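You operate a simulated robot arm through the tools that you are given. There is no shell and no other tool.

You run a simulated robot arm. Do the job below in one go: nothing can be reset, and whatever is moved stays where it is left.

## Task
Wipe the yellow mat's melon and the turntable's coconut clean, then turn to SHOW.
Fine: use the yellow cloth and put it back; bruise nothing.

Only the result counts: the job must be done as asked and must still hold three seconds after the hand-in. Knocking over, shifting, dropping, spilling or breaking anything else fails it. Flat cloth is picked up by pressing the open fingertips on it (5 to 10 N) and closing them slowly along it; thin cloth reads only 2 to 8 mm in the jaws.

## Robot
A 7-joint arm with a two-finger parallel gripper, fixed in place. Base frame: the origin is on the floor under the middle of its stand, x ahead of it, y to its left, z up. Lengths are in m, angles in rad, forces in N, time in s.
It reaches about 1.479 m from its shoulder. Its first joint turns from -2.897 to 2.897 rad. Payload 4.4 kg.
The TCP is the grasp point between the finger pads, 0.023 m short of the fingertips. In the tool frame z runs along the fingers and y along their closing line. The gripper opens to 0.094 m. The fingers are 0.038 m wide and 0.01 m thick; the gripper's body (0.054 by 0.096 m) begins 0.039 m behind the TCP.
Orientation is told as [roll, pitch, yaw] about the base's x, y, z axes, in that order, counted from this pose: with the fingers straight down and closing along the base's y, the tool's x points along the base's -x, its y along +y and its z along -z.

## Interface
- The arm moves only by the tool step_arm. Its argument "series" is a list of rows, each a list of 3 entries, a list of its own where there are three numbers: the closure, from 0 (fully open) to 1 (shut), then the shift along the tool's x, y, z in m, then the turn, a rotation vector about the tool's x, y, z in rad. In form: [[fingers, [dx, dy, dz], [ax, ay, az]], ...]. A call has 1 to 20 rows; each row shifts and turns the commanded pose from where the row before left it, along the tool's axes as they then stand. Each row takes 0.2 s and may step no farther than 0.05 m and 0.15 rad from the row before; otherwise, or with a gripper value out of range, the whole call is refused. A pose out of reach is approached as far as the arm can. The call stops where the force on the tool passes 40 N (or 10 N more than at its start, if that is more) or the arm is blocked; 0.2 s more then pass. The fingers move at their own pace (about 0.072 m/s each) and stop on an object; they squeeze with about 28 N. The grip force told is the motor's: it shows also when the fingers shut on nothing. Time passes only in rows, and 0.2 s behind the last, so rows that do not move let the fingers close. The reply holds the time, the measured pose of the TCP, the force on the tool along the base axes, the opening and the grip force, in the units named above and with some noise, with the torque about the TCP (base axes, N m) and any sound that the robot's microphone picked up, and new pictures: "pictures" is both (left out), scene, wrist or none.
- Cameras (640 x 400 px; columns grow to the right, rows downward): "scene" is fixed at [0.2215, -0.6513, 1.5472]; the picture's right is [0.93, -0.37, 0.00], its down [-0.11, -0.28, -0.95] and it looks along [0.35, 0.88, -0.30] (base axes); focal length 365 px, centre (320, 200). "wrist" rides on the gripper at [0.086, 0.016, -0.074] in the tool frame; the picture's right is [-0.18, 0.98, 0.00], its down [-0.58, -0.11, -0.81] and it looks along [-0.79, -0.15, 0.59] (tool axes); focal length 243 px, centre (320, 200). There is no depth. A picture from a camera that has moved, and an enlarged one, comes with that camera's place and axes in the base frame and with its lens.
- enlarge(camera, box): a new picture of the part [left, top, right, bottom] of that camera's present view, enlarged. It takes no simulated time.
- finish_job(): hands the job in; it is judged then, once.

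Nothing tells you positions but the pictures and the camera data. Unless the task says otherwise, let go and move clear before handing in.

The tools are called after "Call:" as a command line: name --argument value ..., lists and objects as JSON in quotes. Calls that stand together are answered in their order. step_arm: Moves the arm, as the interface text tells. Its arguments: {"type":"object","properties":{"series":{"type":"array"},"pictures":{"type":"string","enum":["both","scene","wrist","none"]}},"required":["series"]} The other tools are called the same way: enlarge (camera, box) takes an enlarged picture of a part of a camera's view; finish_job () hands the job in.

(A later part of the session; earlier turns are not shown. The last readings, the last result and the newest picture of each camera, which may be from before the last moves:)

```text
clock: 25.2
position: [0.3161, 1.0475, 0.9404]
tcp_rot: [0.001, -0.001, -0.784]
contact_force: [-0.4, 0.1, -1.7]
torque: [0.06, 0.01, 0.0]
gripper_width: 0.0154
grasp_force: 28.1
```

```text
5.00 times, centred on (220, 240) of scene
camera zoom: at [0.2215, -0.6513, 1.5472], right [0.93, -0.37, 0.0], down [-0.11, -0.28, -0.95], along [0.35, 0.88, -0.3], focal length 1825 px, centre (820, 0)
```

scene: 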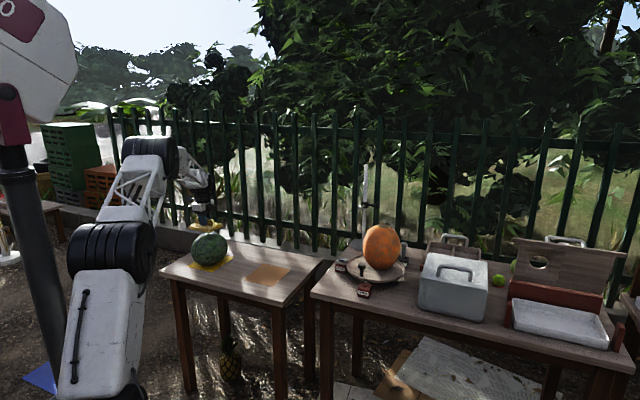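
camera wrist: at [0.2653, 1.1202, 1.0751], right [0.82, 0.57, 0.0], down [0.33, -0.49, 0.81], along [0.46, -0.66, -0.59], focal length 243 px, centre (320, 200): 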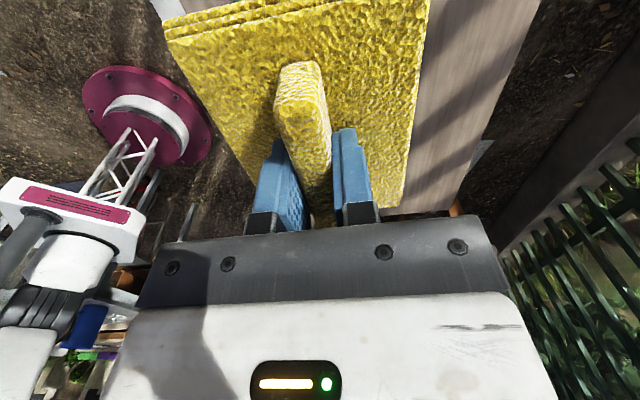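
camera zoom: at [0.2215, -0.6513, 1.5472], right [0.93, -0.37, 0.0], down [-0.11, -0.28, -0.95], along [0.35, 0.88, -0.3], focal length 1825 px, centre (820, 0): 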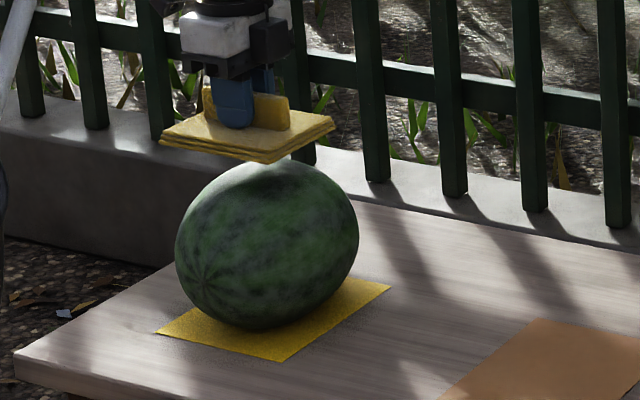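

Call:
step_arm --series '[[1, [0, 0, 0.008], [0, 0, 0]], [1, [0, 0, 0.004], [0, 0, 0]], [1, [0, 0, 0], [0, 0, 0]]]' --pictures "none"

Call:
step_arm --series '[[1, [0, 0, 0.004], [0, 0, 0]], [1, [0, 0, 0], [0, 0, 0]]]' --pictures "none"

Call:
step_arm --series '[[1, [0, 0, 0.004], [0, 0, 0]], [1, [0, 0, 0], [0, 0, 0]]]' --pictures "scene"

Call:
enlarge --camera "scene" --box '[180, 200, 260, 280]'

```text
clock: 26.0
position: [0.3147, 1.0467, 0.9288]
tcp_rot: [0.001, 0.0, -0.784]
contact_force: [0.2, 0.3, -0.6]
torque: [0.05, 0.0, -0.02]
gripper_width: 0.0153
grasp_force: 28.3
```

```text
clock: 26.6
position: [0.3155, 1.0476, 0.9248]
tcp_rot: [0.0, 0.0, -0.783]
contact_force: [0.1, 0.7, -0.6]
torque: [-0.03, 0.01, 0.01]
gripper_width: 0.0152
grasp_force: 28.0
```

```text
clock: 27.2
position: [0.3165, 1.0469, 0.9217]
tcp_rot: [0.0, 0.001, -0.784]
contact_force: [-0.5, -0.2, -0.1]
torque: [-0.01, -0.03, -0.01]
gripper_width: 0.0157
grasp_force: 28.0
```

scene: 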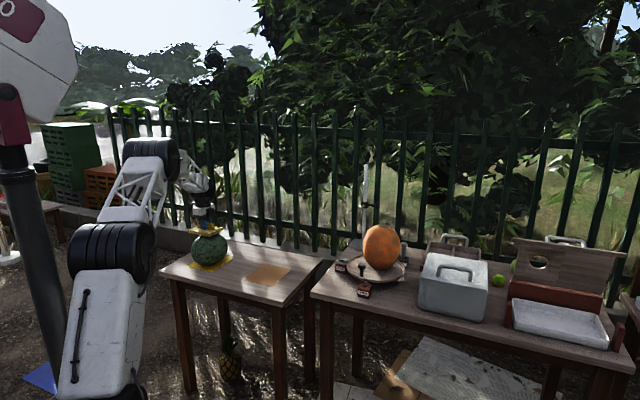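

```text
5.00 times, centred on (220, 240) of scene
camera zoom: at [0.2215, -0.6513, 1.5472], right [0.93, -0.37, 0.0], down [-0.11, -0.28, -0.95], along [0.35, 0.88, -0.3], focal length 1825 px, centre (820, 0)
```

zoom: 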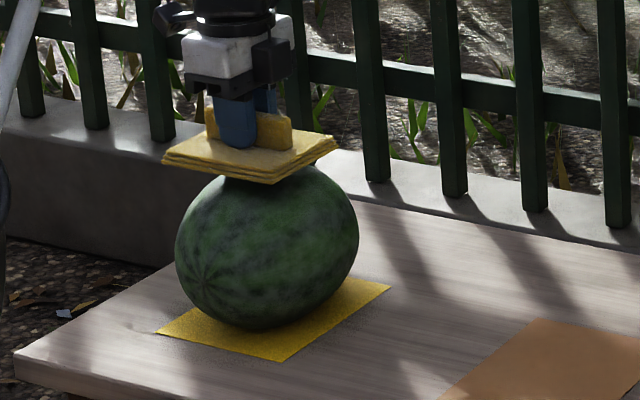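

Call:
step_arm --series '[[1, [0, 0, 0.003], [0, 0, 0]], [1, [0, 0, 0], [0, 0, 0]]]' --pictures "none"

Call:
step_arm --series '[[1, [0, 0, 0.003], [0, 0, 0]], [1, [0, 0, 0], [0, 0, 0]]]' --pictures "none"

Call:
step_arm --series '[[1, [0, 0, 0.003], [0, 0, 0]], [1, [0, 0, 0], [0, 0, 0]]]' --pictures "none"

```text
clock: 27.8
position: [0.3168, 1.0462, 0.918]
tcp_rot: [-0.002, 0.0, -0.784]
contact_force: [-0.9, -0.5, -1.7]
torque: [-0.05, 0.0, 0.01]
gripper_width: 0.0153
grasp_force: 28.0
```

```text
clock: 28.4
position: [0.3164, 1.0477, 0.915]
tcp_rot: [0.001, 0.001, -0.785]
contact_force: [-0.8, 0.1, -0.9]
torque: [-0.03, -0.01, 0.02]
gripper_width: 0.0154
grasp_force: 27.9
```

```text
clock: 29.0
position: [0.316, 1.0472, 0.9123]
tcp_rot: [0.0, 0.001, -0.782]
contact_force: [-1.1, 0.0, -1.1]
torque: [-0.05, -0.01, -0.01]
gripper_width: 0.0152
grasp_force: 28.2
```

Call:
step_arm --series '[[1, [0, 0, 0.003], [0, 0, 0]], [1, [0, 0, 0], [0, 0, 0]]]' --pictures "none"

Call:
step_arm --series '[[1, [0, 0, 0.002], [0, 0, 0]], [1, [0, 0, 0], [0, 0, 0]]]' --pictures "scene"

Call:
enlarge --camera "scene" --box '[180, 200, 260, 280]'

```text
clock: 29.6
position: [0.3163, 1.0471, 0.909]
tcp_rot: [-0.001, 0.001, -0.782]
contact_force: [-0.7, -1.1, 5.6]
torque: [-0.03, -0.04, -0.01]
gripper_width: 0.0156
grasp_force: 27.6
```

```text
clock: 30.2
position: [0.316, 1.0476, 0.9092]
tcp_rot: [0.002, 0.002, -0.785]
contact_force: [5.0, -3.9, 23.3]
torque: [-0.19, -0.43, -0.04]
gripper_width: 0.0155
grasp_force: 28.4
```

scene: 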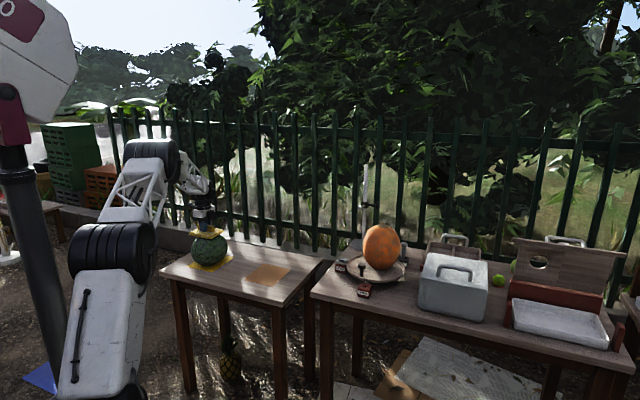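

```text
5.00 times, centred on (220, 240) of scene
camera zoom: at [0.2215, -0.6513, 1.5472], right [0.93, -0.37, 0.0], down [-0.11, -0.28, -0.95], along [0.35, 0.88, -0.3], focal length 1825 px, centre (820, 0)
```

zoom: 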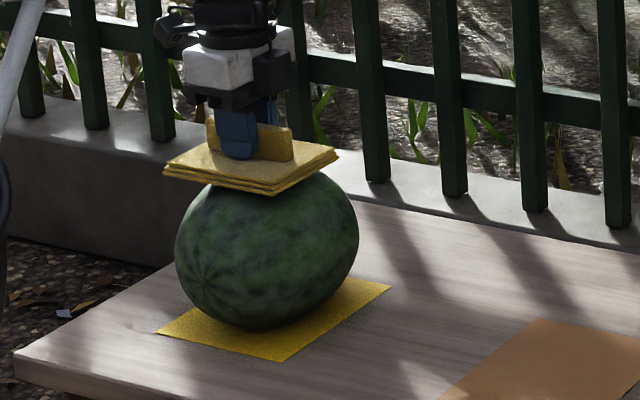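

Contact came at TCP z ≈ 0.909 and it's stiff (about 9 N per mm); the last 2 mm was too much, so I back off at once.

Call:
step_arm --series '[[1, [0, 0, -0.0022], [0, 0, 0]], [1, [0, 0, 0], [0, 0, 0]]]' --pictures "none"

```text
clock: 30.8
position: [0.3146, 1.0471, 0.9097]
tcp_rot: [0.0, 0.0, -0.784]
contact_force: [2.0, 3.4, 14.5]
torque: [0.08, -0.22, 0.08]
gripper_width: 0.0153
grasp_force: 27.4
```

Call:
step_arm --series '[[1, [0, 0, -0.001], [0, 0, 0]], [1, [0, 0, 0], [0, 0, 0]]]' --pictures "none"

```text
clock: 31.4
position: [0.3148, 1.0456, 0.9103]
tcp_rot: [-0.003, 0.0, -0.782]
contact_force: [-1.9, 0.3, 4.9]
torque: [0.0, 0.02, 0.01]
gripper_width: 0.0153
grasp_force: 28.4
```

Now about 5 N of pressing. I'll try a small test stroke along the tool's x and check whether the melon stays put and the film comes off.

Call:
step_arm --series '[[1, [-0.005, 0, 0], [0, 0, 0]], [1, [-0.005, 0, 0], [0, 0, 0]], [1, [-0.005, 0, 0], [0, 0, 0]], [1, [0, 0, 0], [0, 0, 0]]]' --pictures "scene"

Call:
enlarge --camera "scene" --box '[180, 200, 260, 280]'

```text
clock: 32.4
position: [0.326, 1.035, 0.9092]
tcp_rot: [0.0, 0.001, -0.784]
contact_force: [-0.9, 1.4, 2.5]
torque: [0.1, 0.02, -0.01]
gripper_width: 0.0157
grasp_force: 27.7
```

scene: 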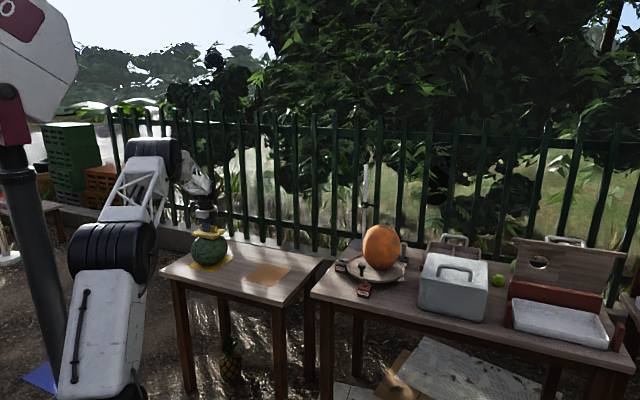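

```text
5.00 times, centred on (220, 240) of scene
camera zoom: at [0.2215, -0.6513, 1.5472], right [0.93, -0.37, 0.0], down [-0.11, -0.28, -0.95], along [0.35, 0.88, -0.3], focal length 1825 px, centre (820, 0)
```

zoom: 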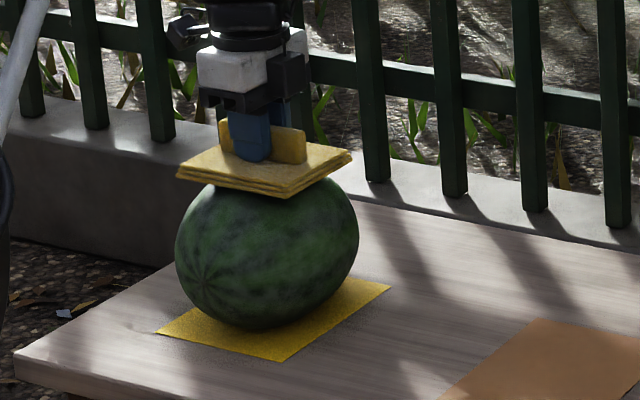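

The melon stays firmly in place. I'll make some more strokes across the top, both ways, then lift to see what came off.

Call:
step_arm --series '[[1, [0.008, 0, 0.0003], [0, 0, 0]], [1, [0.008, 0, 0], [0, 0, 0]], [1, [0.008, 0, 0], [0, 0, 0]], [1, [0.008, 0, 0], [0, 0, 0]], [1, [-0.004, 0.008, 0], [0, 0, 0]], [1, [-0.008, 0, 0], [0, 0, 0]], [1, [-0.008, 0, 0], [0, 0, 0]], [1, [-0.008, 0, 0], [0, 0, 0]], [1, [-0.008, 0, 0], [0, 0, 0]]]' --pictures "none"

```text
clock: 34.4
position: [0.3346, 1.0396, 0.909]
tcp_rot: [0.001, 0.0, -0.783]
contact_force: [1.2, 0.6, -0.6]
torque: [-0.01, 0.03, 0.0]
gripper_width: 0.0151
grasp_force: 28.2
```

Call:
step_arm --series '[[1, [0, 0, -0.04], [0, 0, 0]], [1, [0, -0.01, -0.04], [0, 0, 0]], [1, [0.02, -0.04, -0.02], [0, 0, 0]], [1, [0.02, -0.045, 0], [0, 0, 0]], [1, [0.02, -0.045, 0], [0, 0, 0]], [1, [0.02, -0.045, 0], [0, 0, 0]], [1, [0.02, -0.045, 0], [0, 0, 0]], [1, [0.027, -0.025, 0], [0, 0, 0]], [1, [0, 0, 0], [0, 0, 0]]]'

Call:
enlarge --camera "wrist" --box '[430, 0, 640, 180]'

Call:
enlarge --camera "scene" --box '[180, 220, 250, 280]'

```text
clock: 36.4
position: [0.0897, 0.95, 1.0093]
tcp_rot: [-0.001, -0.001, -0.81]
contact_force: [-0.5, 0.1, 0.0]
torque: [-0.01, 0.0, -0.01]
gripper_width: 0.0156
grasp_force: 28.3
camera wrist: at [0.0416, 1.0227, 1.0831], right [0.84, 0.54, 0.0], down [0.32, -0.5, 0.81], along [0.44, -0.68, -0.59], focal length 243 px, centre (320, 200)
```

scene: 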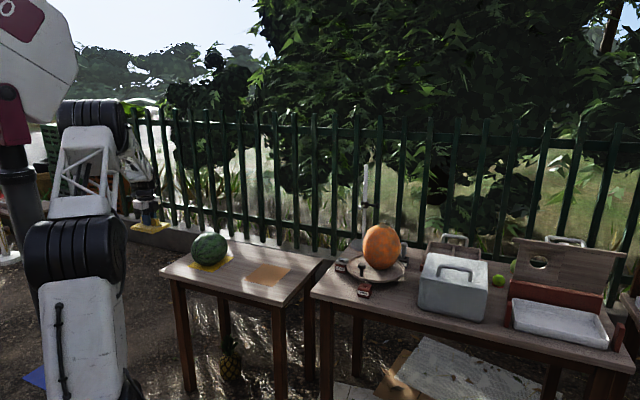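
wrist: 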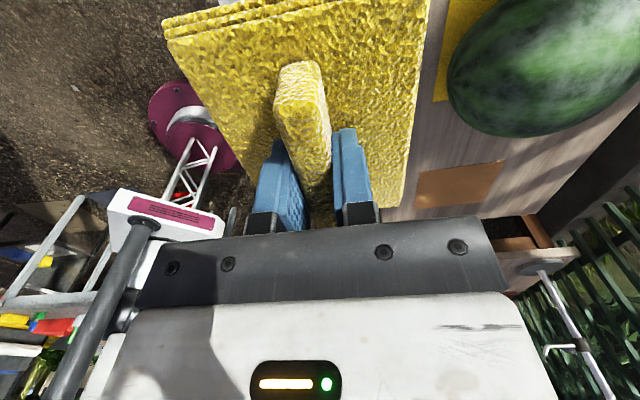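

```text
2.22 times, centred on (535, 90) of wrist
camera zoom: at [0.0416, 1.0227, 1.0831], right [0.84, 0.54, 0.0], down [0.32, -0.5, 0.81], along [0.44, -0.68, -0.59], focal length 539 px, centre (-158, 444)
```

zoom: 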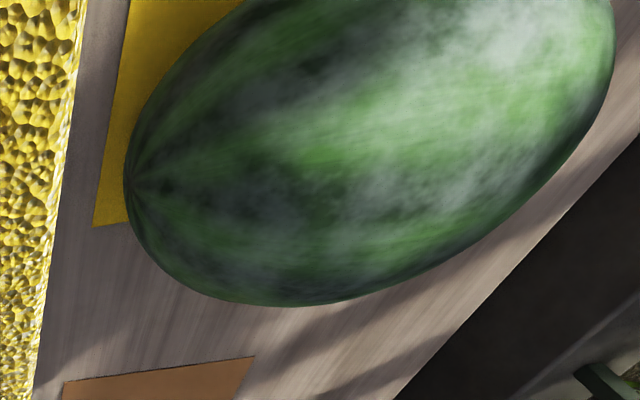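

```text
6.67 times, centred on (215, 250) of scene
camera zoom: at [0.2215, -0.6513, 1.5472], right [0.93, -0.37, 0.0], down [-0.11, -0.28, -0.95], along [0.35, 0.88, -0.3], focal length 2433 px, centre (1020, -133)
```

zoom: 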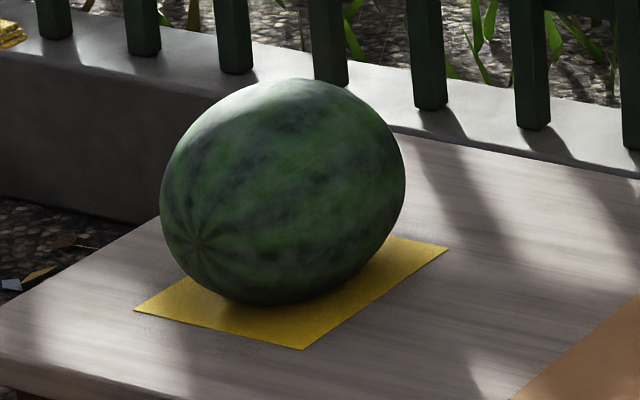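

Call:
enlarge --camera "scene" --box '[182, 222, 246, 278]'

```text
7.14 times, centred on (214, 250) of scene
camera zoom: at [0.2215, -0.6513, 1.5472], right [0.93, -0.37, 0.0], down [-0.11, -0.28, -0.95], along [0.35, 0.88, -0.3], focal length 2607 px, centre (1077, -157)
```

zoom: 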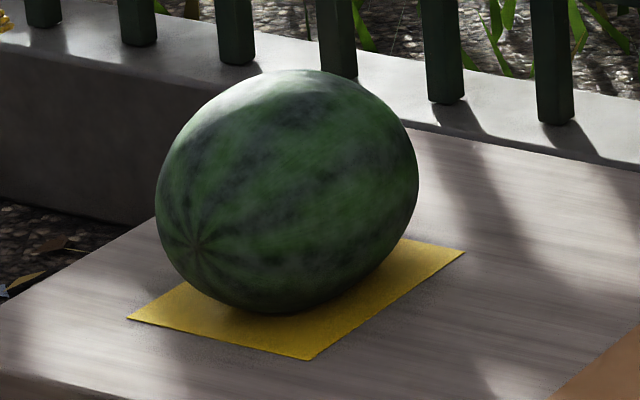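

The film on the melon seems to have faded overall, so wiping works. I'll go back over the melon and wipe more thoroughly, including tilted strokes.

Call:
step_arm --series '[[1, [-0.027, 0.025, 0], [0, 0, 0]], [1, [-0.02, 0.045, 0], [0, 0, 0]], [1, [-0.02, 0.045, 0], [0, 0, 0]], [1, [-0.02, 0.045, 0], [0, 0, 0]], [1, [-0.02, 0.045, 0], [0, 0, 0]], [1, [-0.01, 0.04, 0], [0, 0, 0]], [1, [0, 0.01, 0.04], [0, 0, 0]], [1, [0, 0, 0.04], [0, 0, 0]], [1, [0, 0, 0.0185], [0, 0, 0]], [1, [0, 0, 0], [0, 0, 0]]]' --pictures "none"

```text
clock: 38.6
position: [0.3277, 1.0473, 0.9104]
tcp_rot: [-0.001, 0.001, -0.784]
contact_force: [0.1, 0.8, -0.1]
torque: [0.01, 0.03, -0.03]
gripper_width: 0.0154
grasp_force: 27.8
```

Call:
step_arm --series '[[1, [0, 0, 0.001], [0, 0, 0]], [1, [0, 0, 0], [0, 0, 0]]]' --pictures "none"

Call:
step_arm --series '[[1, [0, 0, 0.0008], [0, 0, 0]], [1, [0, 0, 0], [0, 0, 0]]]' --pictures "none"

```text
clock: 39.2
position: [0.3268, 1.0471, 0.9095]
tcp_rot: [0.0, 0.0, -0.784]
contact_force: [0.2, 0.0, -1.1]
torque: [-0.02, 0.01, 0.03]
gripper_width: 0.0152
grasp_force: 27.9
```

```text
clock: 39.8
position: [0.3268, 1.0469, 0.9087]
tcp_rot: [0.002, 0.0, -0.782]
contact_force: [-0.7, -0.4, 1.4]
torque: [0.02, 0.03, -0.02]
gripper_width: 0.0154
grasp_force: 27.8
```

Call:
step_arm --series '[[1, [0, 0, 0.0006], [0, 0, 0]], [1, [0, 0, 0], [0, 0, 0]]]' --pictures "none"

```text
clock: 40.4
position: [0.3273, 1.0476, 0.9082]
tcp_rot: [-0.001, 0.0, -0.783]
contact_force: [-2.9, 1.5, 5.7]
torque: [0.05, 0.11, -0.05]
gripper_width: 0.0153
grasp_force: 27.8
```

Call:
step_arm --series '[[1, [0.006, 0, 0], [0, 0, 0]], [1, [0.006, 0, 0], [0, 0, 0]], [1, [0.006, 0, 0], [0, 0, 0]], [1, [0.006, 0, 0], [0, 0, 0]]]' --pictures "none"

Call:
step_arm --series '[[1, [-0.008, 0, 0], [0, 0, 0]], [1, [-0.008, 0, 0], [0, 0, 0]], [1, [-0.008, 0, 0], [0, 0, 0]], [1, [-0.008, 0, 0], [0, 0, 0]], [1, [-0.008, 0, 0], [0, 0, 0]], [1, [-0.008, 0, 0], [0, 0, 0]]]' --pictures "none"

```text
clock: 41.4
position: [0.31, 1.0639, 0.9093]
tcp_rot: [0.0, 0.0, -0.784]
contact_force: [3.6, -4.8, 10.8]
torque: [-0.39, -0.3, 0.0]
gripper_width: 0.0152
grasp_force: 28.2
```

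```text
clock: 42.8
position: [0.3451, 1.0299, 0.9107]
tcp_rot: [0.002, 0.001, -0.785]
contact_force: [-0.5, 0.6, 37.2]
torque: [-0.25, -0.11, 0.01]
gripper_width: 0.0154
grasp_force: 27.7
```

The force jumped to 37 N at the end of that stroke, so I'm lifting right away and looking.

Call:
step_arm --series '[[1, [0, 0, -0.006], [0, 0, 0]], [1, [0, 0, 0], [0, 0, 0]]]' --pictures "both"

Call:
enlarge --camera "scene" --box '[180, 200, 260, 280]'

Call:
enlarge --camera "wrist" --box '[130, 0, 490, 240]'

```text
clock: 43.4
position: [0.3441, 1.029, 0.9112]
tcp_rot: [-0.003, -0.002, -0.784]
contact_force: [0.4, 1.1, 0.9]
torque: [0.0, 0.01, -0.02]
gripper_width: 0.0153
grasp_force: 28.2
camera wrist: at [0.295, 1.1007, 0.9854], right [0.82, 0.57, 0.0], down [0.34, -0.48, 0.81], along [0.46, -0.67, -0.59], focal length 243 px, centre (320, 200)
```

scene: 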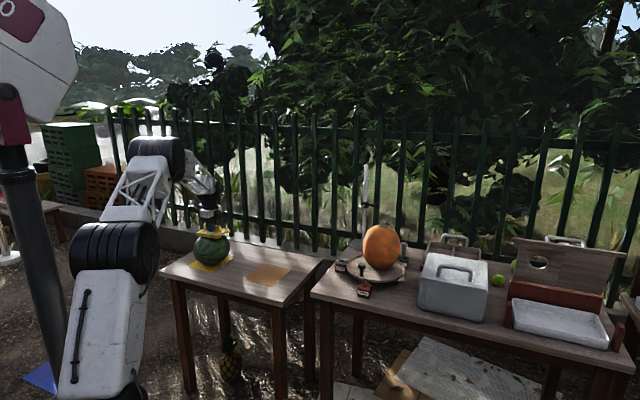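
wrist: 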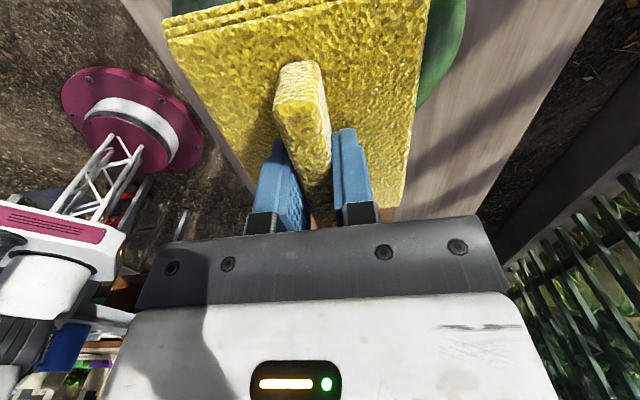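

```text
5.00 times, centred on (220, 240) of scene
camera zoom: at [0.2215, -0.6513, 1.5472], right [0.93, -0.37, 0.0], down [-0.11, -0.28, -0.95], along [0.35, 0.88, -0.3], focal length 1825 px, centre (820, 0)
```

zoom: 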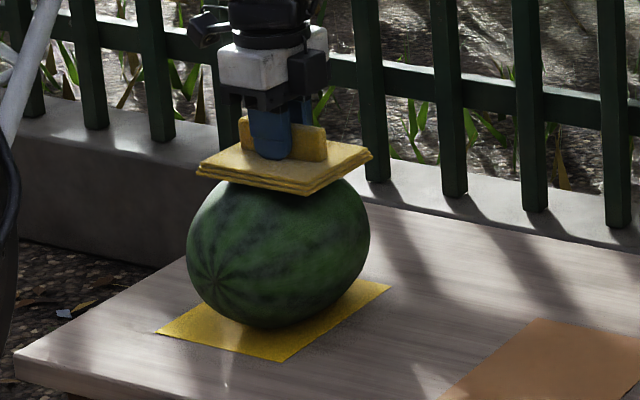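

```text
1.67 times, centred on (310, 120) of wrist
camera zoom: at [0.295, 1.1007, 0.9854], right [0.82, 0.57, 0.0], down [0.34, -0.48, 0.81], along [0.46, -0.67, -0.59], focal length 404 px, centre (337, 333)
```

zoom: 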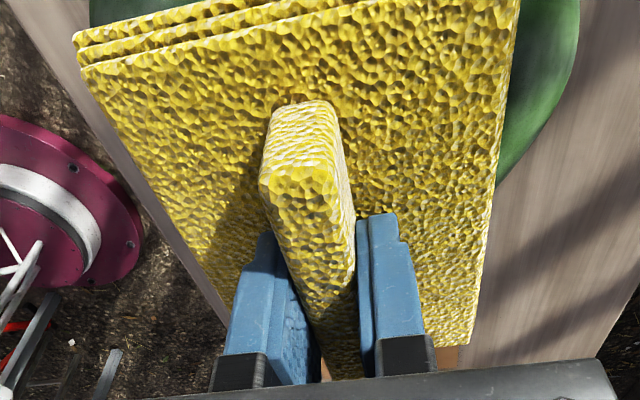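

The melon was dragged about 1 cm toward +x/-y by friction under that high force; from now on I must press far more lightly. I'll lift and look at its state.

Call:
step_arm --series '[[1, [0, 0, -0.04], [0, 0, 0]], [1, [0, -0.01, -0.04], [0, 0, 0]], [1, [0.02, -0.04, -0.02], [0, 0, 0]], [1, [0.02, -0.045, 0], [0, 0, 0]], [1, [0.02, -0.045, 0], [0, 0, 0]], [1, [0.02, -0.045, 0], [0, 0, 0]], [1, [0.02, -0.045, 0], [0, 0, 0]], [1, [0.02, -0.02, 0], [0, 0, 0]], [1, [0, 0, 0], [0, 0, 0]]]'

Call:
enlarge --camera "wrist" --box '[430, 0, 640, 180]'

Call:
enlarge --camera "scene" --box '[182, 222, 246, 278]'

```text
clock: 45.4
position: [0.0902, 0.9346, 1.0119]
tcp_rot: [-0.002, -0.002, -0.795]
contact_force: [-0.7, -0.7, -0.6]
torque: [0.02, 0.01, -0.02]
gripper_width: 0.0156
grasp_force: 28.6
camera wrist: at [0.0411, 1.0076, 1.0855], right [0.83, 0.56, 0.0], down [0.33, -0.49, 0.81], along [0.45, -0.67, -0.59], focal length 243 px, centre (320, 200)
```

scene: 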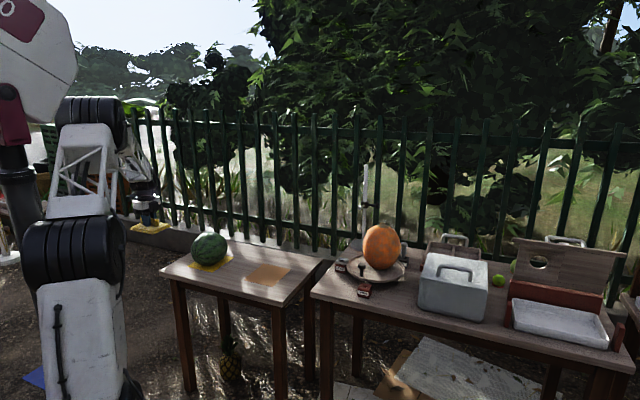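
wrist: 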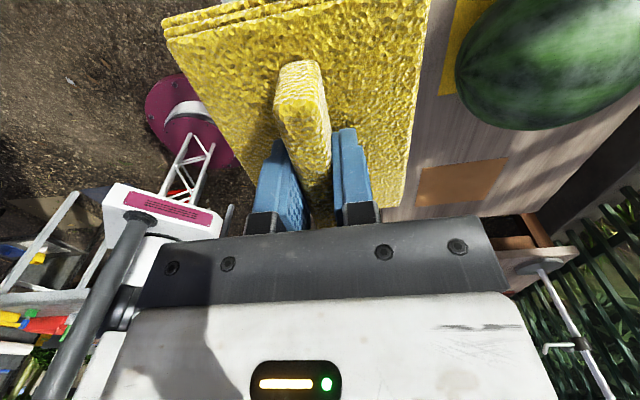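

```text
2.22 times, centred on (535, 90) of wrist
camera zoom: at [0.0411, 1.0076, 1.0855], right [0.83, 0.56, 0.0], down [0.33, -0.49, 0.81], along [0.45, -0.67, -0.59], focal length 539 px, centre (-158, 444)
```

zoom: 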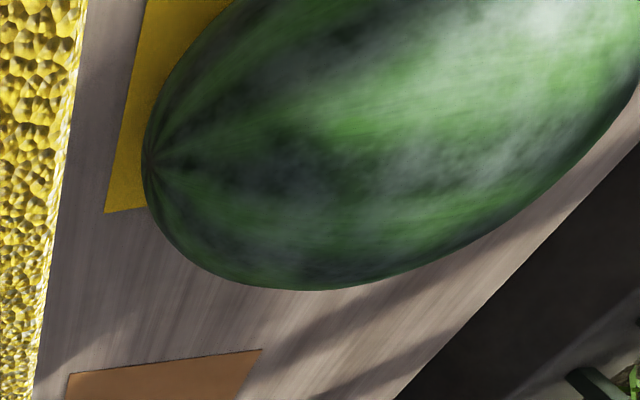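

```text
7.14 times, centred on (214, 250) of scene
camera zoom: at [0.2215, -0.6513, 1.5472], right [0.93, -0.37, 0.0], down [-0.11, -0.28, -0.95], along [0.35, 0.88, -0.3], focal length 2607 px, centre (1077, -157)
```

zoom: 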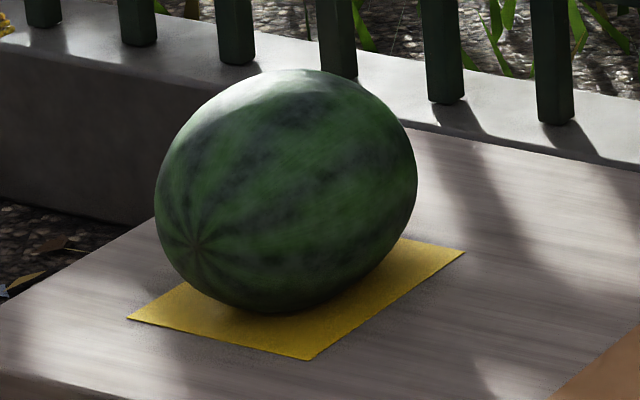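

Good news: the melon settled back exactly in its original place, and its stripes now show more clearly. I'll go back and continue with light strokes (a few newtons only).

Call:
step_arm --series '[[1, [-0.016, 0.025, 0], [0, 0, 0]], [1, [-0.016, 0.045, 0], [0, 0, 0]], [1, [-0.016, 0.045, 0], [0, 0, 0]], [1, [-0.016, 0.045, 0], [0, 0, 0]], [1, [-0.016, 0.045, 0], [0, 0, 0]], [1, [-0.016, 0.035, 0.01], [0, 0, 0]], [1, [0, 0.01, 0.04], [0, 0, 0]], [1, [0, 0, 0.04], [0, 0, 0]], [1, [0, 0, 0.01], [0, 0, 0]], [1, [0, 0, 0], [0, 0, 0]]]' --pictures "none"

Call:
step_arm --series '[[1, [0, 0, 0.0015], [0, 0, 0]], [1, [0, 0, 0], [0, 0, 0]]]' --pictures "none"

```text
clock: 47.6
position: [0.3273, 1.0455, 0.9148]
tcp_rot: [-0.001, -0.001, -0.784]
contact_force: [0.0, -0.4, -0.4]
torque: [0.03, 0.02, -0.01]
gripper_width: 0.0154
grasp_force: 28.0
```

```text
clock: 48.2
position: [0.3271, 1.046, 0.9136]
tcp_rot: [0.0, -0.001, -0.784]
contact_force: [0.0, -0.3, -0.6]
torque: [0.02, 0.0, -0.01]
gripper_width: 0.0153
grasp_force: 28.5
```

Call:
step_arm --series '[[1, [0, 0, 0.003], [0, 0, 0]], [1, [0, 0, 0], [0, 0, 0]]]' --pictures "none"

Call:
step_arm --series '[[1, [0, 0, 0.001], [0, 0, 0]], [1, [0, 0, 0], [0, 0, 0]]]' --pictures "none"

Call:
step_arm --series '[[1, [0, 0, 0.0007], [0, 0, 0]], [1, [0, 0, 0], [0, 0, 0]]]' --pictures "none"

```text
clock: 48.8
position: [0.3272, 1.0461, 0.9101]
tcp_rot: [0.001, 0.001, -0.785]
contact_force: [0.4, 0.5, 0.0]
torque: [-0.02, -0.03, 0.01]
gripper_width: 0.0154
grasp_force: 27.8
```

```text
clock: 49.4
position: [0.3269, 1.0456, 0.9099]
tcp_rot: [0.0, 0.0, -0.783]
contact_force: [-0.5, 0.3, -0.6]
torque: [0.0, 0.0, 0.0]
gripper_width: 0.0156
grasp_force: 27.7
```

```text
clock: 50.0
position: [0.3284, 1.0463, 0.9087]
tcp_rot: [-0.001, 0.001, -0.783]
contact_force: [-0.4, 0.4, 1.1]
torque: [0.01, 0.03, 0.02]
gripper_width: 0.0155
grasp_force: 28.2
```

Call:
step_arm --series '[[1, [0, 0, 0.0004], [0, 0, 0]], [1, [0, 0.006, 0], [0, 0, 0]], [1, [0, 0.006, 0], [0, 0, 0]], [1, [0, 0, 0], [0, 0, 0]]]' --pictures "none"

Call:
step_arm --series '[[1, [0, -0.006, 0], [0, 0, 0]], [1, [0, -0.006, 0], [0, 0, 0]], [1, [0, 0, 0], [0, 0, 0]]]' --pictures "none"

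Call:
step_arm --series '[[1, [0, -0.006, 0], [0, 0, 0]], [1, [0, -0.006, 0], [0, 0, 0]], [1, [0, 0, 0], [0, 0, 0]]]' --pictures "none"

```text
clock: 51.0
position: [0.3371, 1.054, 0.9081]
tcp_rot: [0.0, 0.0, -0.783]
contact_force: [-4.1, -1.8, 10.4]
torque: [-0.15, 0.27, 0.03]
gripper_width: 0.0152
grasp_force: 27.9
```

```text
clock: 51.8
position: [0.3278, 1.0461, 0.9092]
tcp_rot: [0.0, -0.001, -0.783]
contact_force: [2.8, 0.6, 9.4]
torque: [-0.01, -0.07, -0.02]
gripper_width: 0.0155
grasp_force: 27.8
```

```text
clock: 52.6
position: [0.3197, 1.039, 0.9091]
tcp_rot: [0.0, 0.0, -0.783]
contact_force: [4.2, 2.5, 15.4]
torque: [0.22, -0.25, 0.0]
gripper_width: 0.0155
grasp_force: 28.3
```

Call:
step_arm --series '[[1, [0, 0, -0.001], [0, 0, 0]], [1, [0, 0.006, 0], [0, 0, 0]], [1, [0, 0.006, 0], [0, 0, 0]], [1, [0, 0, 0], [0, 0, 0]]]' --pictures "none"

Call:
step_arm --series '[[1, [0, 0.006, 0], [0, 0, 0]], [1, [0, 0.006, 0], [0, 0, 0]], [1, [0, 0, 0], [0, 0, 0]]]' --pictures "none"

Call:
step_arm --series '[[1, [0, -0.006, 0], [0, 0, 0]], [1, [0, -0.006, 0], [0, 0, 0]], [1, [0, 0, 0], [0, 0, 0]]]' --pictures "scene"

Call:
enlarge --camera "scene" --box '[182, 222, 246, 278]'

```text
clock: 53.6
position: [0.3278, 1.0466, 0.9098]
tcp_rot: [0.001, -0.001, -0.783]
contact_force: [-2.3, -2.4, 4.1]
torque: [-0.12, 0.07, -0.03]
gripper_width: 0.0154
grasp_force: 28.3
```

```text
clock: 54.4
position: [0.336, 1.0548, 0.9095]
tcp_rot: [0.0, 0.0, -0.783]
contact_force: [-1.6, -1.1, 5.4]
torque: [-0.14, 0.12, -0.02]
gripper_width: 0.0155
grasp_force: 27.6
```

```text
clock: 55.2
position: [0.3274, 1.0464, 0.909]
tcp_rot: [-0.001, 0.001, -0.784]
contact_force: [0.5, -0.6, 1.7]
torque: [-0.01, 0.01, -0.03]
gripper_width: 0.0155
grasp_force: 28.0
```

scene: 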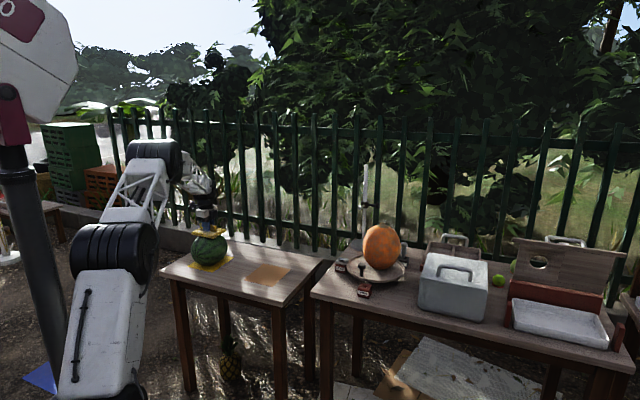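

```text
7.14 times, centred on (214, 250) of scene
camera zoom: at [0.2215, -0.6513, 1.5472], right [0.93, -0.37, 0.0], down [-0.11, -0.28, -0.95], along [0.35, 0.88, -0.3], focal length 2607 px, centre (1077, -157)
```

zoom: 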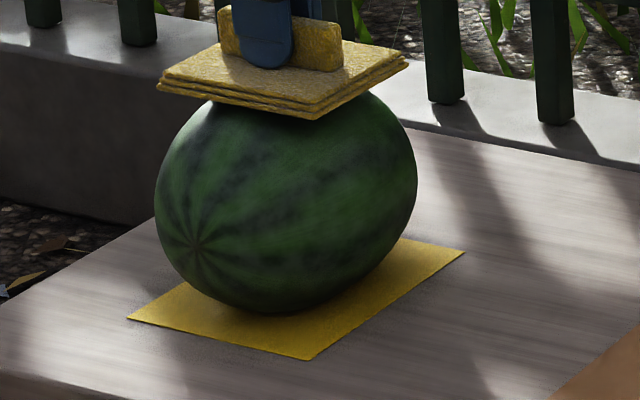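

The film keeps fading and the melon isn't moving. I'll continue with light back-and-forth strokes.

Call:
step_arm --series '[[1, [0, 0.006, 0.0002], [0, 0, 0]], [1, [0, 0.006, 0], [0, 0, 0]], [1, [0, 0.006, 0], [0, 0, 0]], [1, [0, -0.006, 0], [0, 0, 0]], [1, [0, -0.006, 0], [0, 0, 0]], [1, [0, -0.006, 0], [0, 0, 0]]]' --pictures "none"

Call:
step_arm --series '[[1, [0, 0.006, 0], [0, 0, 0]], [1, [0, 0.006, 0], [0, 0, 0]], [1, [0, 0.006, 0], [0, 0, 0]], [1, [0, -0.006, 0], [0, 0, 0]], [1, [0, -0.006, 0], [0, 0, 0]], [1, [0, -0.006, 0], [0, 0, 0]]]' --pictures "scene"

Call:
enlarge --camera "scene" --box '[182, 222, 246, 278]'

```text
clock: 56.6
position: [0.3276, 1.0466, 0.9101]
tcp_rot: [0.0, 0.0, -0.783]
contact_force: [1.5, 1.1, 3.7]
torque: [0.06, -0.06, -0.01]
gripper_width: 0.0156
grasp_force: 27.7
```

```text
clock: 58.0
position: [0.3286, 1.0459, 0.9093]
tcp_rot: [0.0, 0.001, -0.783]
contact_force: [2.4, 2.0, 4.4]
torque: [0.09, -0.08, -0.04]
gripper_width: 0.0152
grasp_force: 28.0
```

scene: 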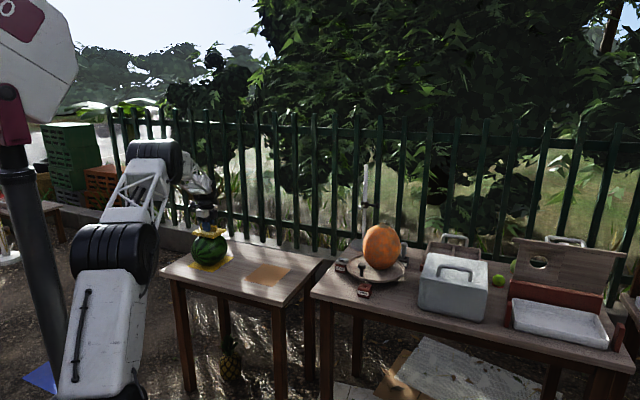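

```text
7.14 times, centred on (214, 250) of scene
camera zoom: at [0.2215, -0.6513, 1.5472], right [0.93, -0.37, 0.0], down [-0.11, -0.28, -0.95], along [0.35, 0.88, -0.3], focal length 2607 px, centre (1077, -157)
```

zoom: 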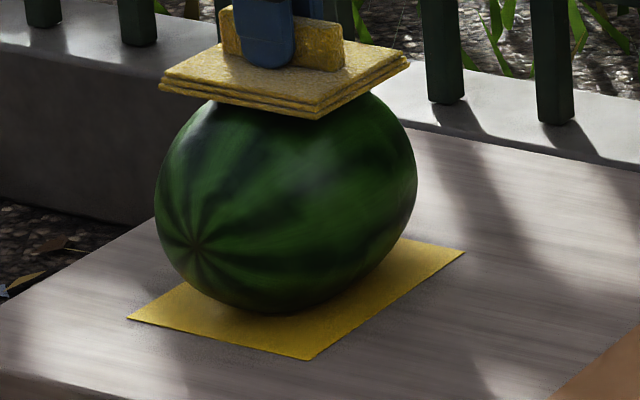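

The melon is now nearly bright and clear. Two more sets of the same light strokes to finish it.

Call:
step_arm --series '[[1, [0, 0.006, 0], [0, 0, 0]], [1, [0, 0.006, 0], [0, 0, 0]], [1, [0, 0.006, 0], [0, 0, 0]], [1, [0, -0.006, 0], [0, 0, 0]], [1, [0, -0.006, 0], [0, 0, 0]], [1, [0, -0.006, 0], [0, 0, 0]]]' --pictures "none"

Call:
step_arm --series '[[1, [0, 0.006, 0], [0, 0, 0]], [1, [0, 0.006, 0], [0, 0, 0]], [1, [0, 0.006, 0], [0, 0, 0]], [1, [0, -0.006, 0], [0, 0, 0]], [1, [0, -0.006, 0], [0, 0, 0]], [1, [0, -0.006, 0], [0, 0, 0]]]' --pictures "none"

Call:
step_arm --series '[[1, [0, 0.006, 0], [0, 0, 0]], [1, [0, 0.006, 0], [0, 0, 0]], [1, [0, 0.006, 0], [0, 0, 0]], [1, [0, -0.006, 0], [0, 0, 0]], [1, [0, -0.006, 0], [0, 0, 0]], [1, [0, -0.006, 0], [0, 0, 0]]]' --pictures "scene"

Call:
enlarge --camera "scene" --box '[182, 222, 246, 278]'

```text
clock: 59.4
position: [0.3278, 1.0456, 0.9094]
tcp_rot: [0.001, -0.001, -0.783]
contact_force: [4.0, 1.5, 6.8]
torque: [0.06, -0.1, -0.04]
gripper_width: 0.0151
grasp_force: 28.1
```

```text
clock: 60.8
position: [0.328, 1.0461, 0.9097]
tcp_rot: [0.001, -0.001, -0.783]
contact_force: [1.5, -0.6, 0.6]
torque: [0.0, -0.04, 0.03]
gripper_width: 0.0153
grasp_force: 27.9
```

```text
clock: 62.2
position: [0.3264, 1.045, 0.9096]
tcp_rot: [0.001, 0.002, -0.785]
contact_force: [1.1, 0.9, 1.8]
torque: [0.01, -0.08, 0.02]
gripper_width: 0.0154
grasp_force: 28.3
```

scene: 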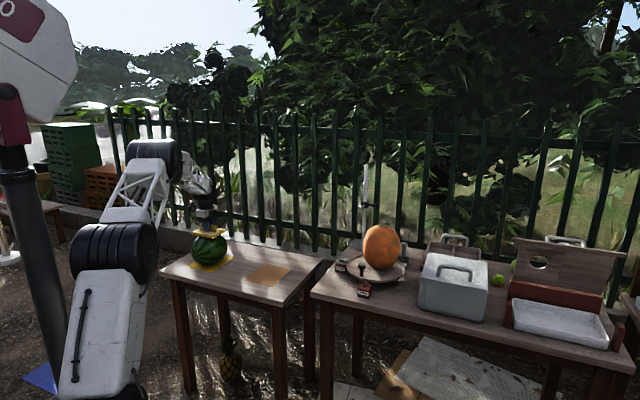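

```text
7.14 times, centred on (214, 250) of scene
camera zoom: at [0.2215, -0.6513, 1.5472], right [0.93, -0.37, 0.0], down [-0.11, -0.28, -0.95], along [0.35, 0.88, -0.3], focal length 2607 px, centre (1077, -157)
```

zoom: 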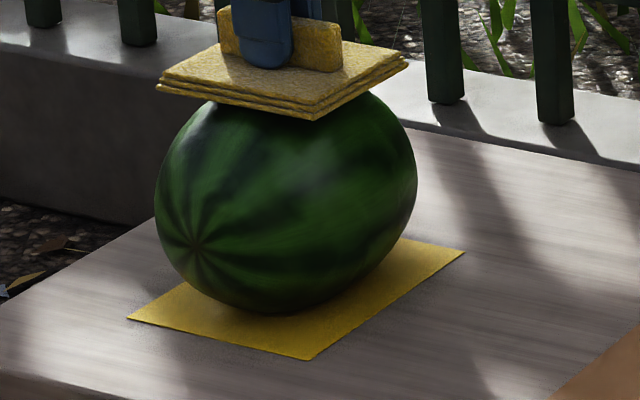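

It looks saturated-clean. I'll do one more set at slightly firmer pressure for safety, then lift and inspect it from the wrist.

Call:
step_arm --series '[[1, [0, 0.006, 0.0004], [0, 0, 0]], [1, [0, 0.006, 0], [0, 0, 0]], [1, [0, 0.006, 0], [0, 0, 0]], [1, [0, -0.006, 0], [0, 0, 0]], [1, [0, -0.006, 0], [0, 0, 0]], [1, [0, -0.006, 0], [0, 0, 0]]]' --pictures "none"

Call:
step_arm --series '[[1, [0, 0.006, 0], [0, 0, 0]], [1, [0, 0.006, 0], [0, 0, 0]], [1, [0, 0.006, 0], [0, 0, 0]], [1, [0, -0.006, 0], [0, 0, 0]], [1, [0, -0.006, 0], [0, 0, 0]], [1, [0, -0.006, 0], [0, 0, 0]]]' --pictures "none"

Call:
step_arm --series '[[1, [0, 0, -0.02], [0, 0, 0]], [1, [0, 0, -0.04], [0, 0, 0]], [1, [0, -0.01, -0.04], [0, 0, 0]], [1, [0.02, -0.045, 0], [0, 0, 0]], [1, [0.02, -0.045, 0], [0, 0, 0]], [1, [0.02, -0.045, 0], [0, 0, 0]], [1, [0.02, -0.045, 0], [0, 0, 0]], [1, [0.015, -0.045, 0], [0, 0, 0]], [1, [0, 0, 0], [0, 0, 0]]]'

Call:
enlarge --camera "wrist" --box '[430, 0, 640, 180]'

Call:
enlarge --camera "scene" --box '[182, 222, 246, 278]'

```text
clock: 63.6
position: [0.3282, 1.0463, 0.9084]
tcp_rot: [0.0, -0.001, -0.784]
contact_force: [4.0, 3.6, 10.2]
torque: [0.11, -0.09, 0.03]
gripper_width: 0.0152
grasp_force: 27.9
```

```text
clock: 65.0
position: [0.3283, 1.0459, 0.9097]
tcp_rot: [0.0, 0.0, -0.783]
contact_force: [3.4, 3.3, 11.1]
torque: [0.08, -0.06, 0.01]
gripper_width: 0.015
grasp_force: 27.4
```

```text
clock: 67.0
position: [0.0937, 0.9483, 1.0069]
tcp_rot: [0.001, -0.001, -0.784]
contact_force: [0.2, 0.1, -1.0]
torque: [0.01, -0.01, 0.04]
gripper_width: 0.0155
grasp_force: 28.5
camera wrist: at [0.0437, 1.0209, 1.0812], right [0.83, 0.56, 0.0], down [0.33, -0.49, 0.81], along [0.46, -0.67, -0.59], focal length 243 px, centre (320, 200)
```

scene: 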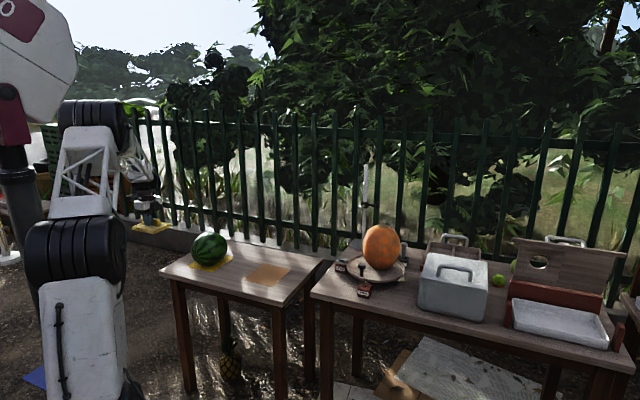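
wrist: 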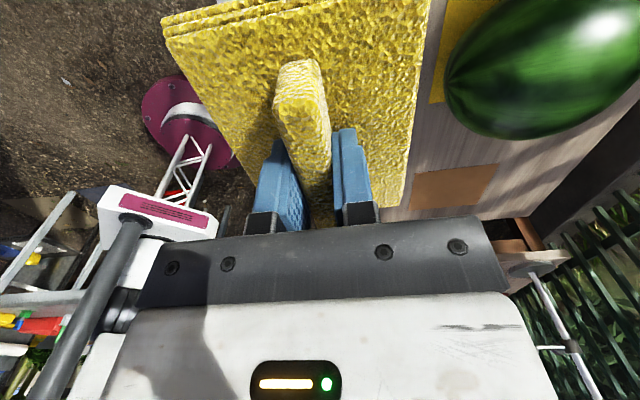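

```text
2.22 times, centred on (535, 90) of wrist
camera zoom: at [0.0437, 1.0209, 1.0812], right [0.83, 0.56, 0.0], down [0.33, -0.49, 0.81], along [0.46, -0.67, -0.59], focal length 539 px, centre (-158, 444)
```

zoom: 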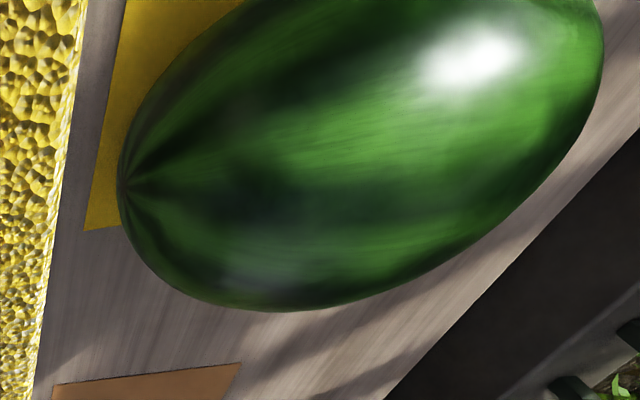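

```text
7.14 times, centred on (214, 250) of scene
camera zoom: at [0.2215, -0.6513, 1.5472], right [0.93, -0.37, 0.0], down [-0.11, -0.28, -0.95], along [0.35, 0.88, -0.3], focal length 2607 px, centre (1077, -157)
```

zoom: 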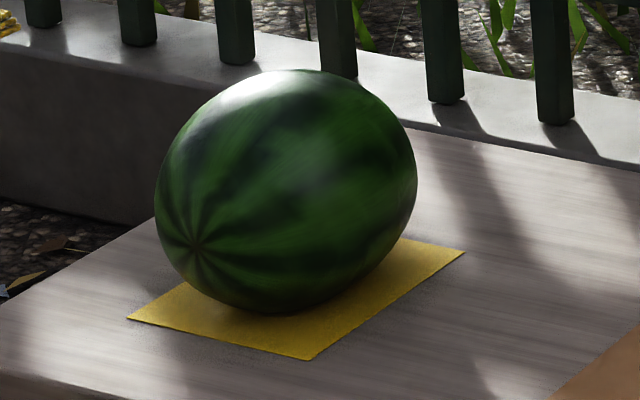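

The melon is clean, glossy and in its original place. Now the coconut: centre about (0.943, 0.498, 0.92), with a nub on top, so I'll wipe its robot-facing shoulder with the tool tilted. First I move over there high up and turn the yaw.

Call:
step_arm --series '[[1, [0, 0, -0.04], [0, 0, 0]], [1, [-0.03, 0.003, -0.03], [0, 0, 0]], [1, [-0.045, 0.005, -0.015], [0, 0, 0]], [1, [-0.045, 0.005, -0.015], [0, 0, 0]], [1, [-0.045, 0.005, -0.015], [0, 0, 0]], [1, [-0.047, 0.005, -0.01], [0, 0, 0]], [1, [-0.048, 0.005, -0.01], [0, 0, 0]], [1, [-0.048, 0.005, 0], [0, 0, 0]], [1, [-0.048, 0.005, 0], [0, 0, 0]], [1, [-0.048, 0.005, 0], [0, 0, 0]], [1, [-0.048, 0.005, 0], [0, 0, 0]], [1, [-0.048, 0.005, 0], [0, 0, 0]], [1, [-0.048, 0.005, 0], [0, 0, 0]], [1, [-0.048, 0.005, 0], [0, 0, 0]], [1, [-0.048, 0.005, 0], [0, 0, 0]], [1, [-0.048, 0.005, 0], [0, 0, 0]], [1, [-0.048, 0.005, 0], [0, 0, 0]], [1, [-0.048, 0.005, 0], [0, 0, 0]], [1, [0, 0, 0], [0, 0, 0]]]' --pictures "scene"

```text
clock: 71.0
position: [0.7144, 0.4489, 1.1434]
tcp_rot: [0.0, -0.002, -0.784]
contact_force: [-0.5, 0.0, -0.1]
torque: [-0.02, -0.02, 0.01]
gripper_width: 0.0155
grasp_force: 27.7
```

scene: 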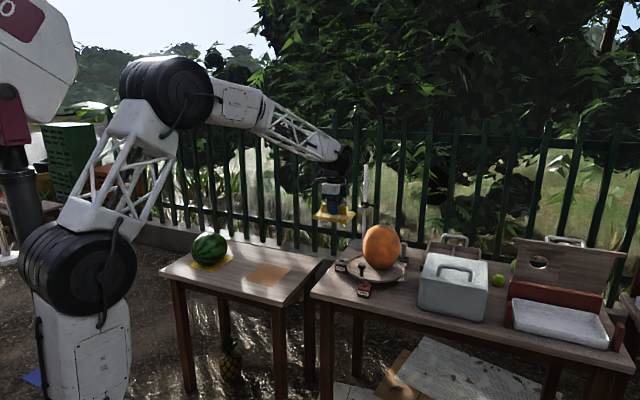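

Call:
step_arm --series '[[1, [0, 0, 0], [0, 0, -0.1411]], [1, [0, 0, 0], [0, 0, -0.1411]], [1, [0, 0, 0], [0, 0, -0.1411]], [1, [0, 0, 0], [0, 0, -0.1411]], [1, [0, 0, 0], [0, 0, -0.1411]], [1, [0, 0, 0], [0, 0, -0.1411]], [1, [0, 0, 0], [0, 0, -0.1411]], [1, [0, 0, 0], [0, 0, -0.1411]], [1, [0, 0, 0], [0, 0, -0.1411]], [1, [0, 0, 0], [0, -0.137, 0]], [1, [0, 0, 0], [0, -0.137, 0]], [1, [0, 0, 0], [0, -0.137, 0]], [1, [0, 0, 0], [0, -0.137, 0]], [1, [0, 0, 0], [0, -0.137, 0]], [1, [0, 0, 0], [0, -0.137, 0]], [1, [0, 0, 0], [0, -0.137, 0]], [1, [0, 0, 0], [0, 0, 0]]]'

Call:
enlarge --camera "scene" --box '[300, 150, 440, 310]'

```text
clock: 74.6
position: [0.7094, 0.449, 1.1443]
tcp_rot: [-0.002, -0.96, 0.485]
contact_force: [-0.6, -0.1, 0.4]
torque: [-0.04, 0.01, 0.0]
gripper_width: 0.0157
grasp_force: 28.2
camera wrist: at [0.6059, 0.4118, 1.1156], right [-0.37, 0.92, 0.15], down [-0.24, -0.25, 0.94], along [0.9, 0.31, 0.31], focal length 243 px, centre (320, 200)
```

scene: 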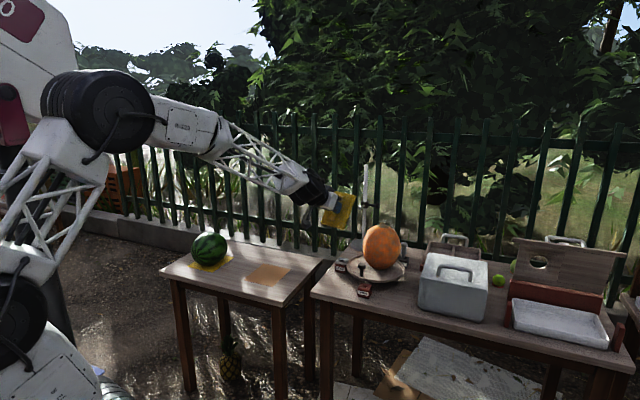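
wrist: 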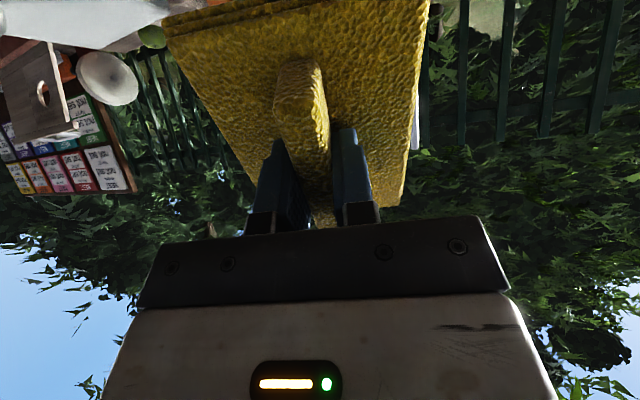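

```text
2.50 times, centred on (370, 230) of scene
camera zoom: at [0.2215, -0.6513, 1.5472], right [0.93, -0.37, 0.0], down [-0.11, -0.28, -0.95], along [0.35, 0.88, -0.3], focal length 912 px, centre (195, 125)
```

zoom: 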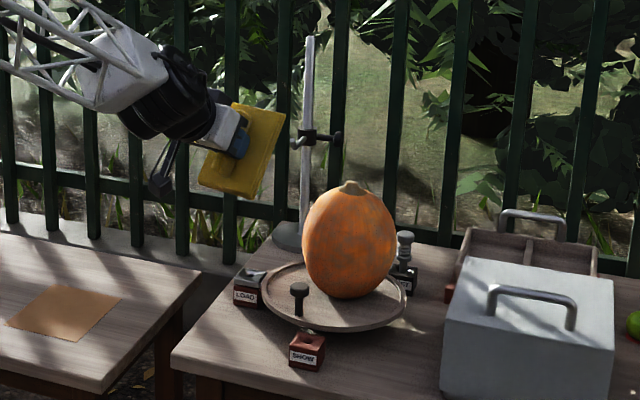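

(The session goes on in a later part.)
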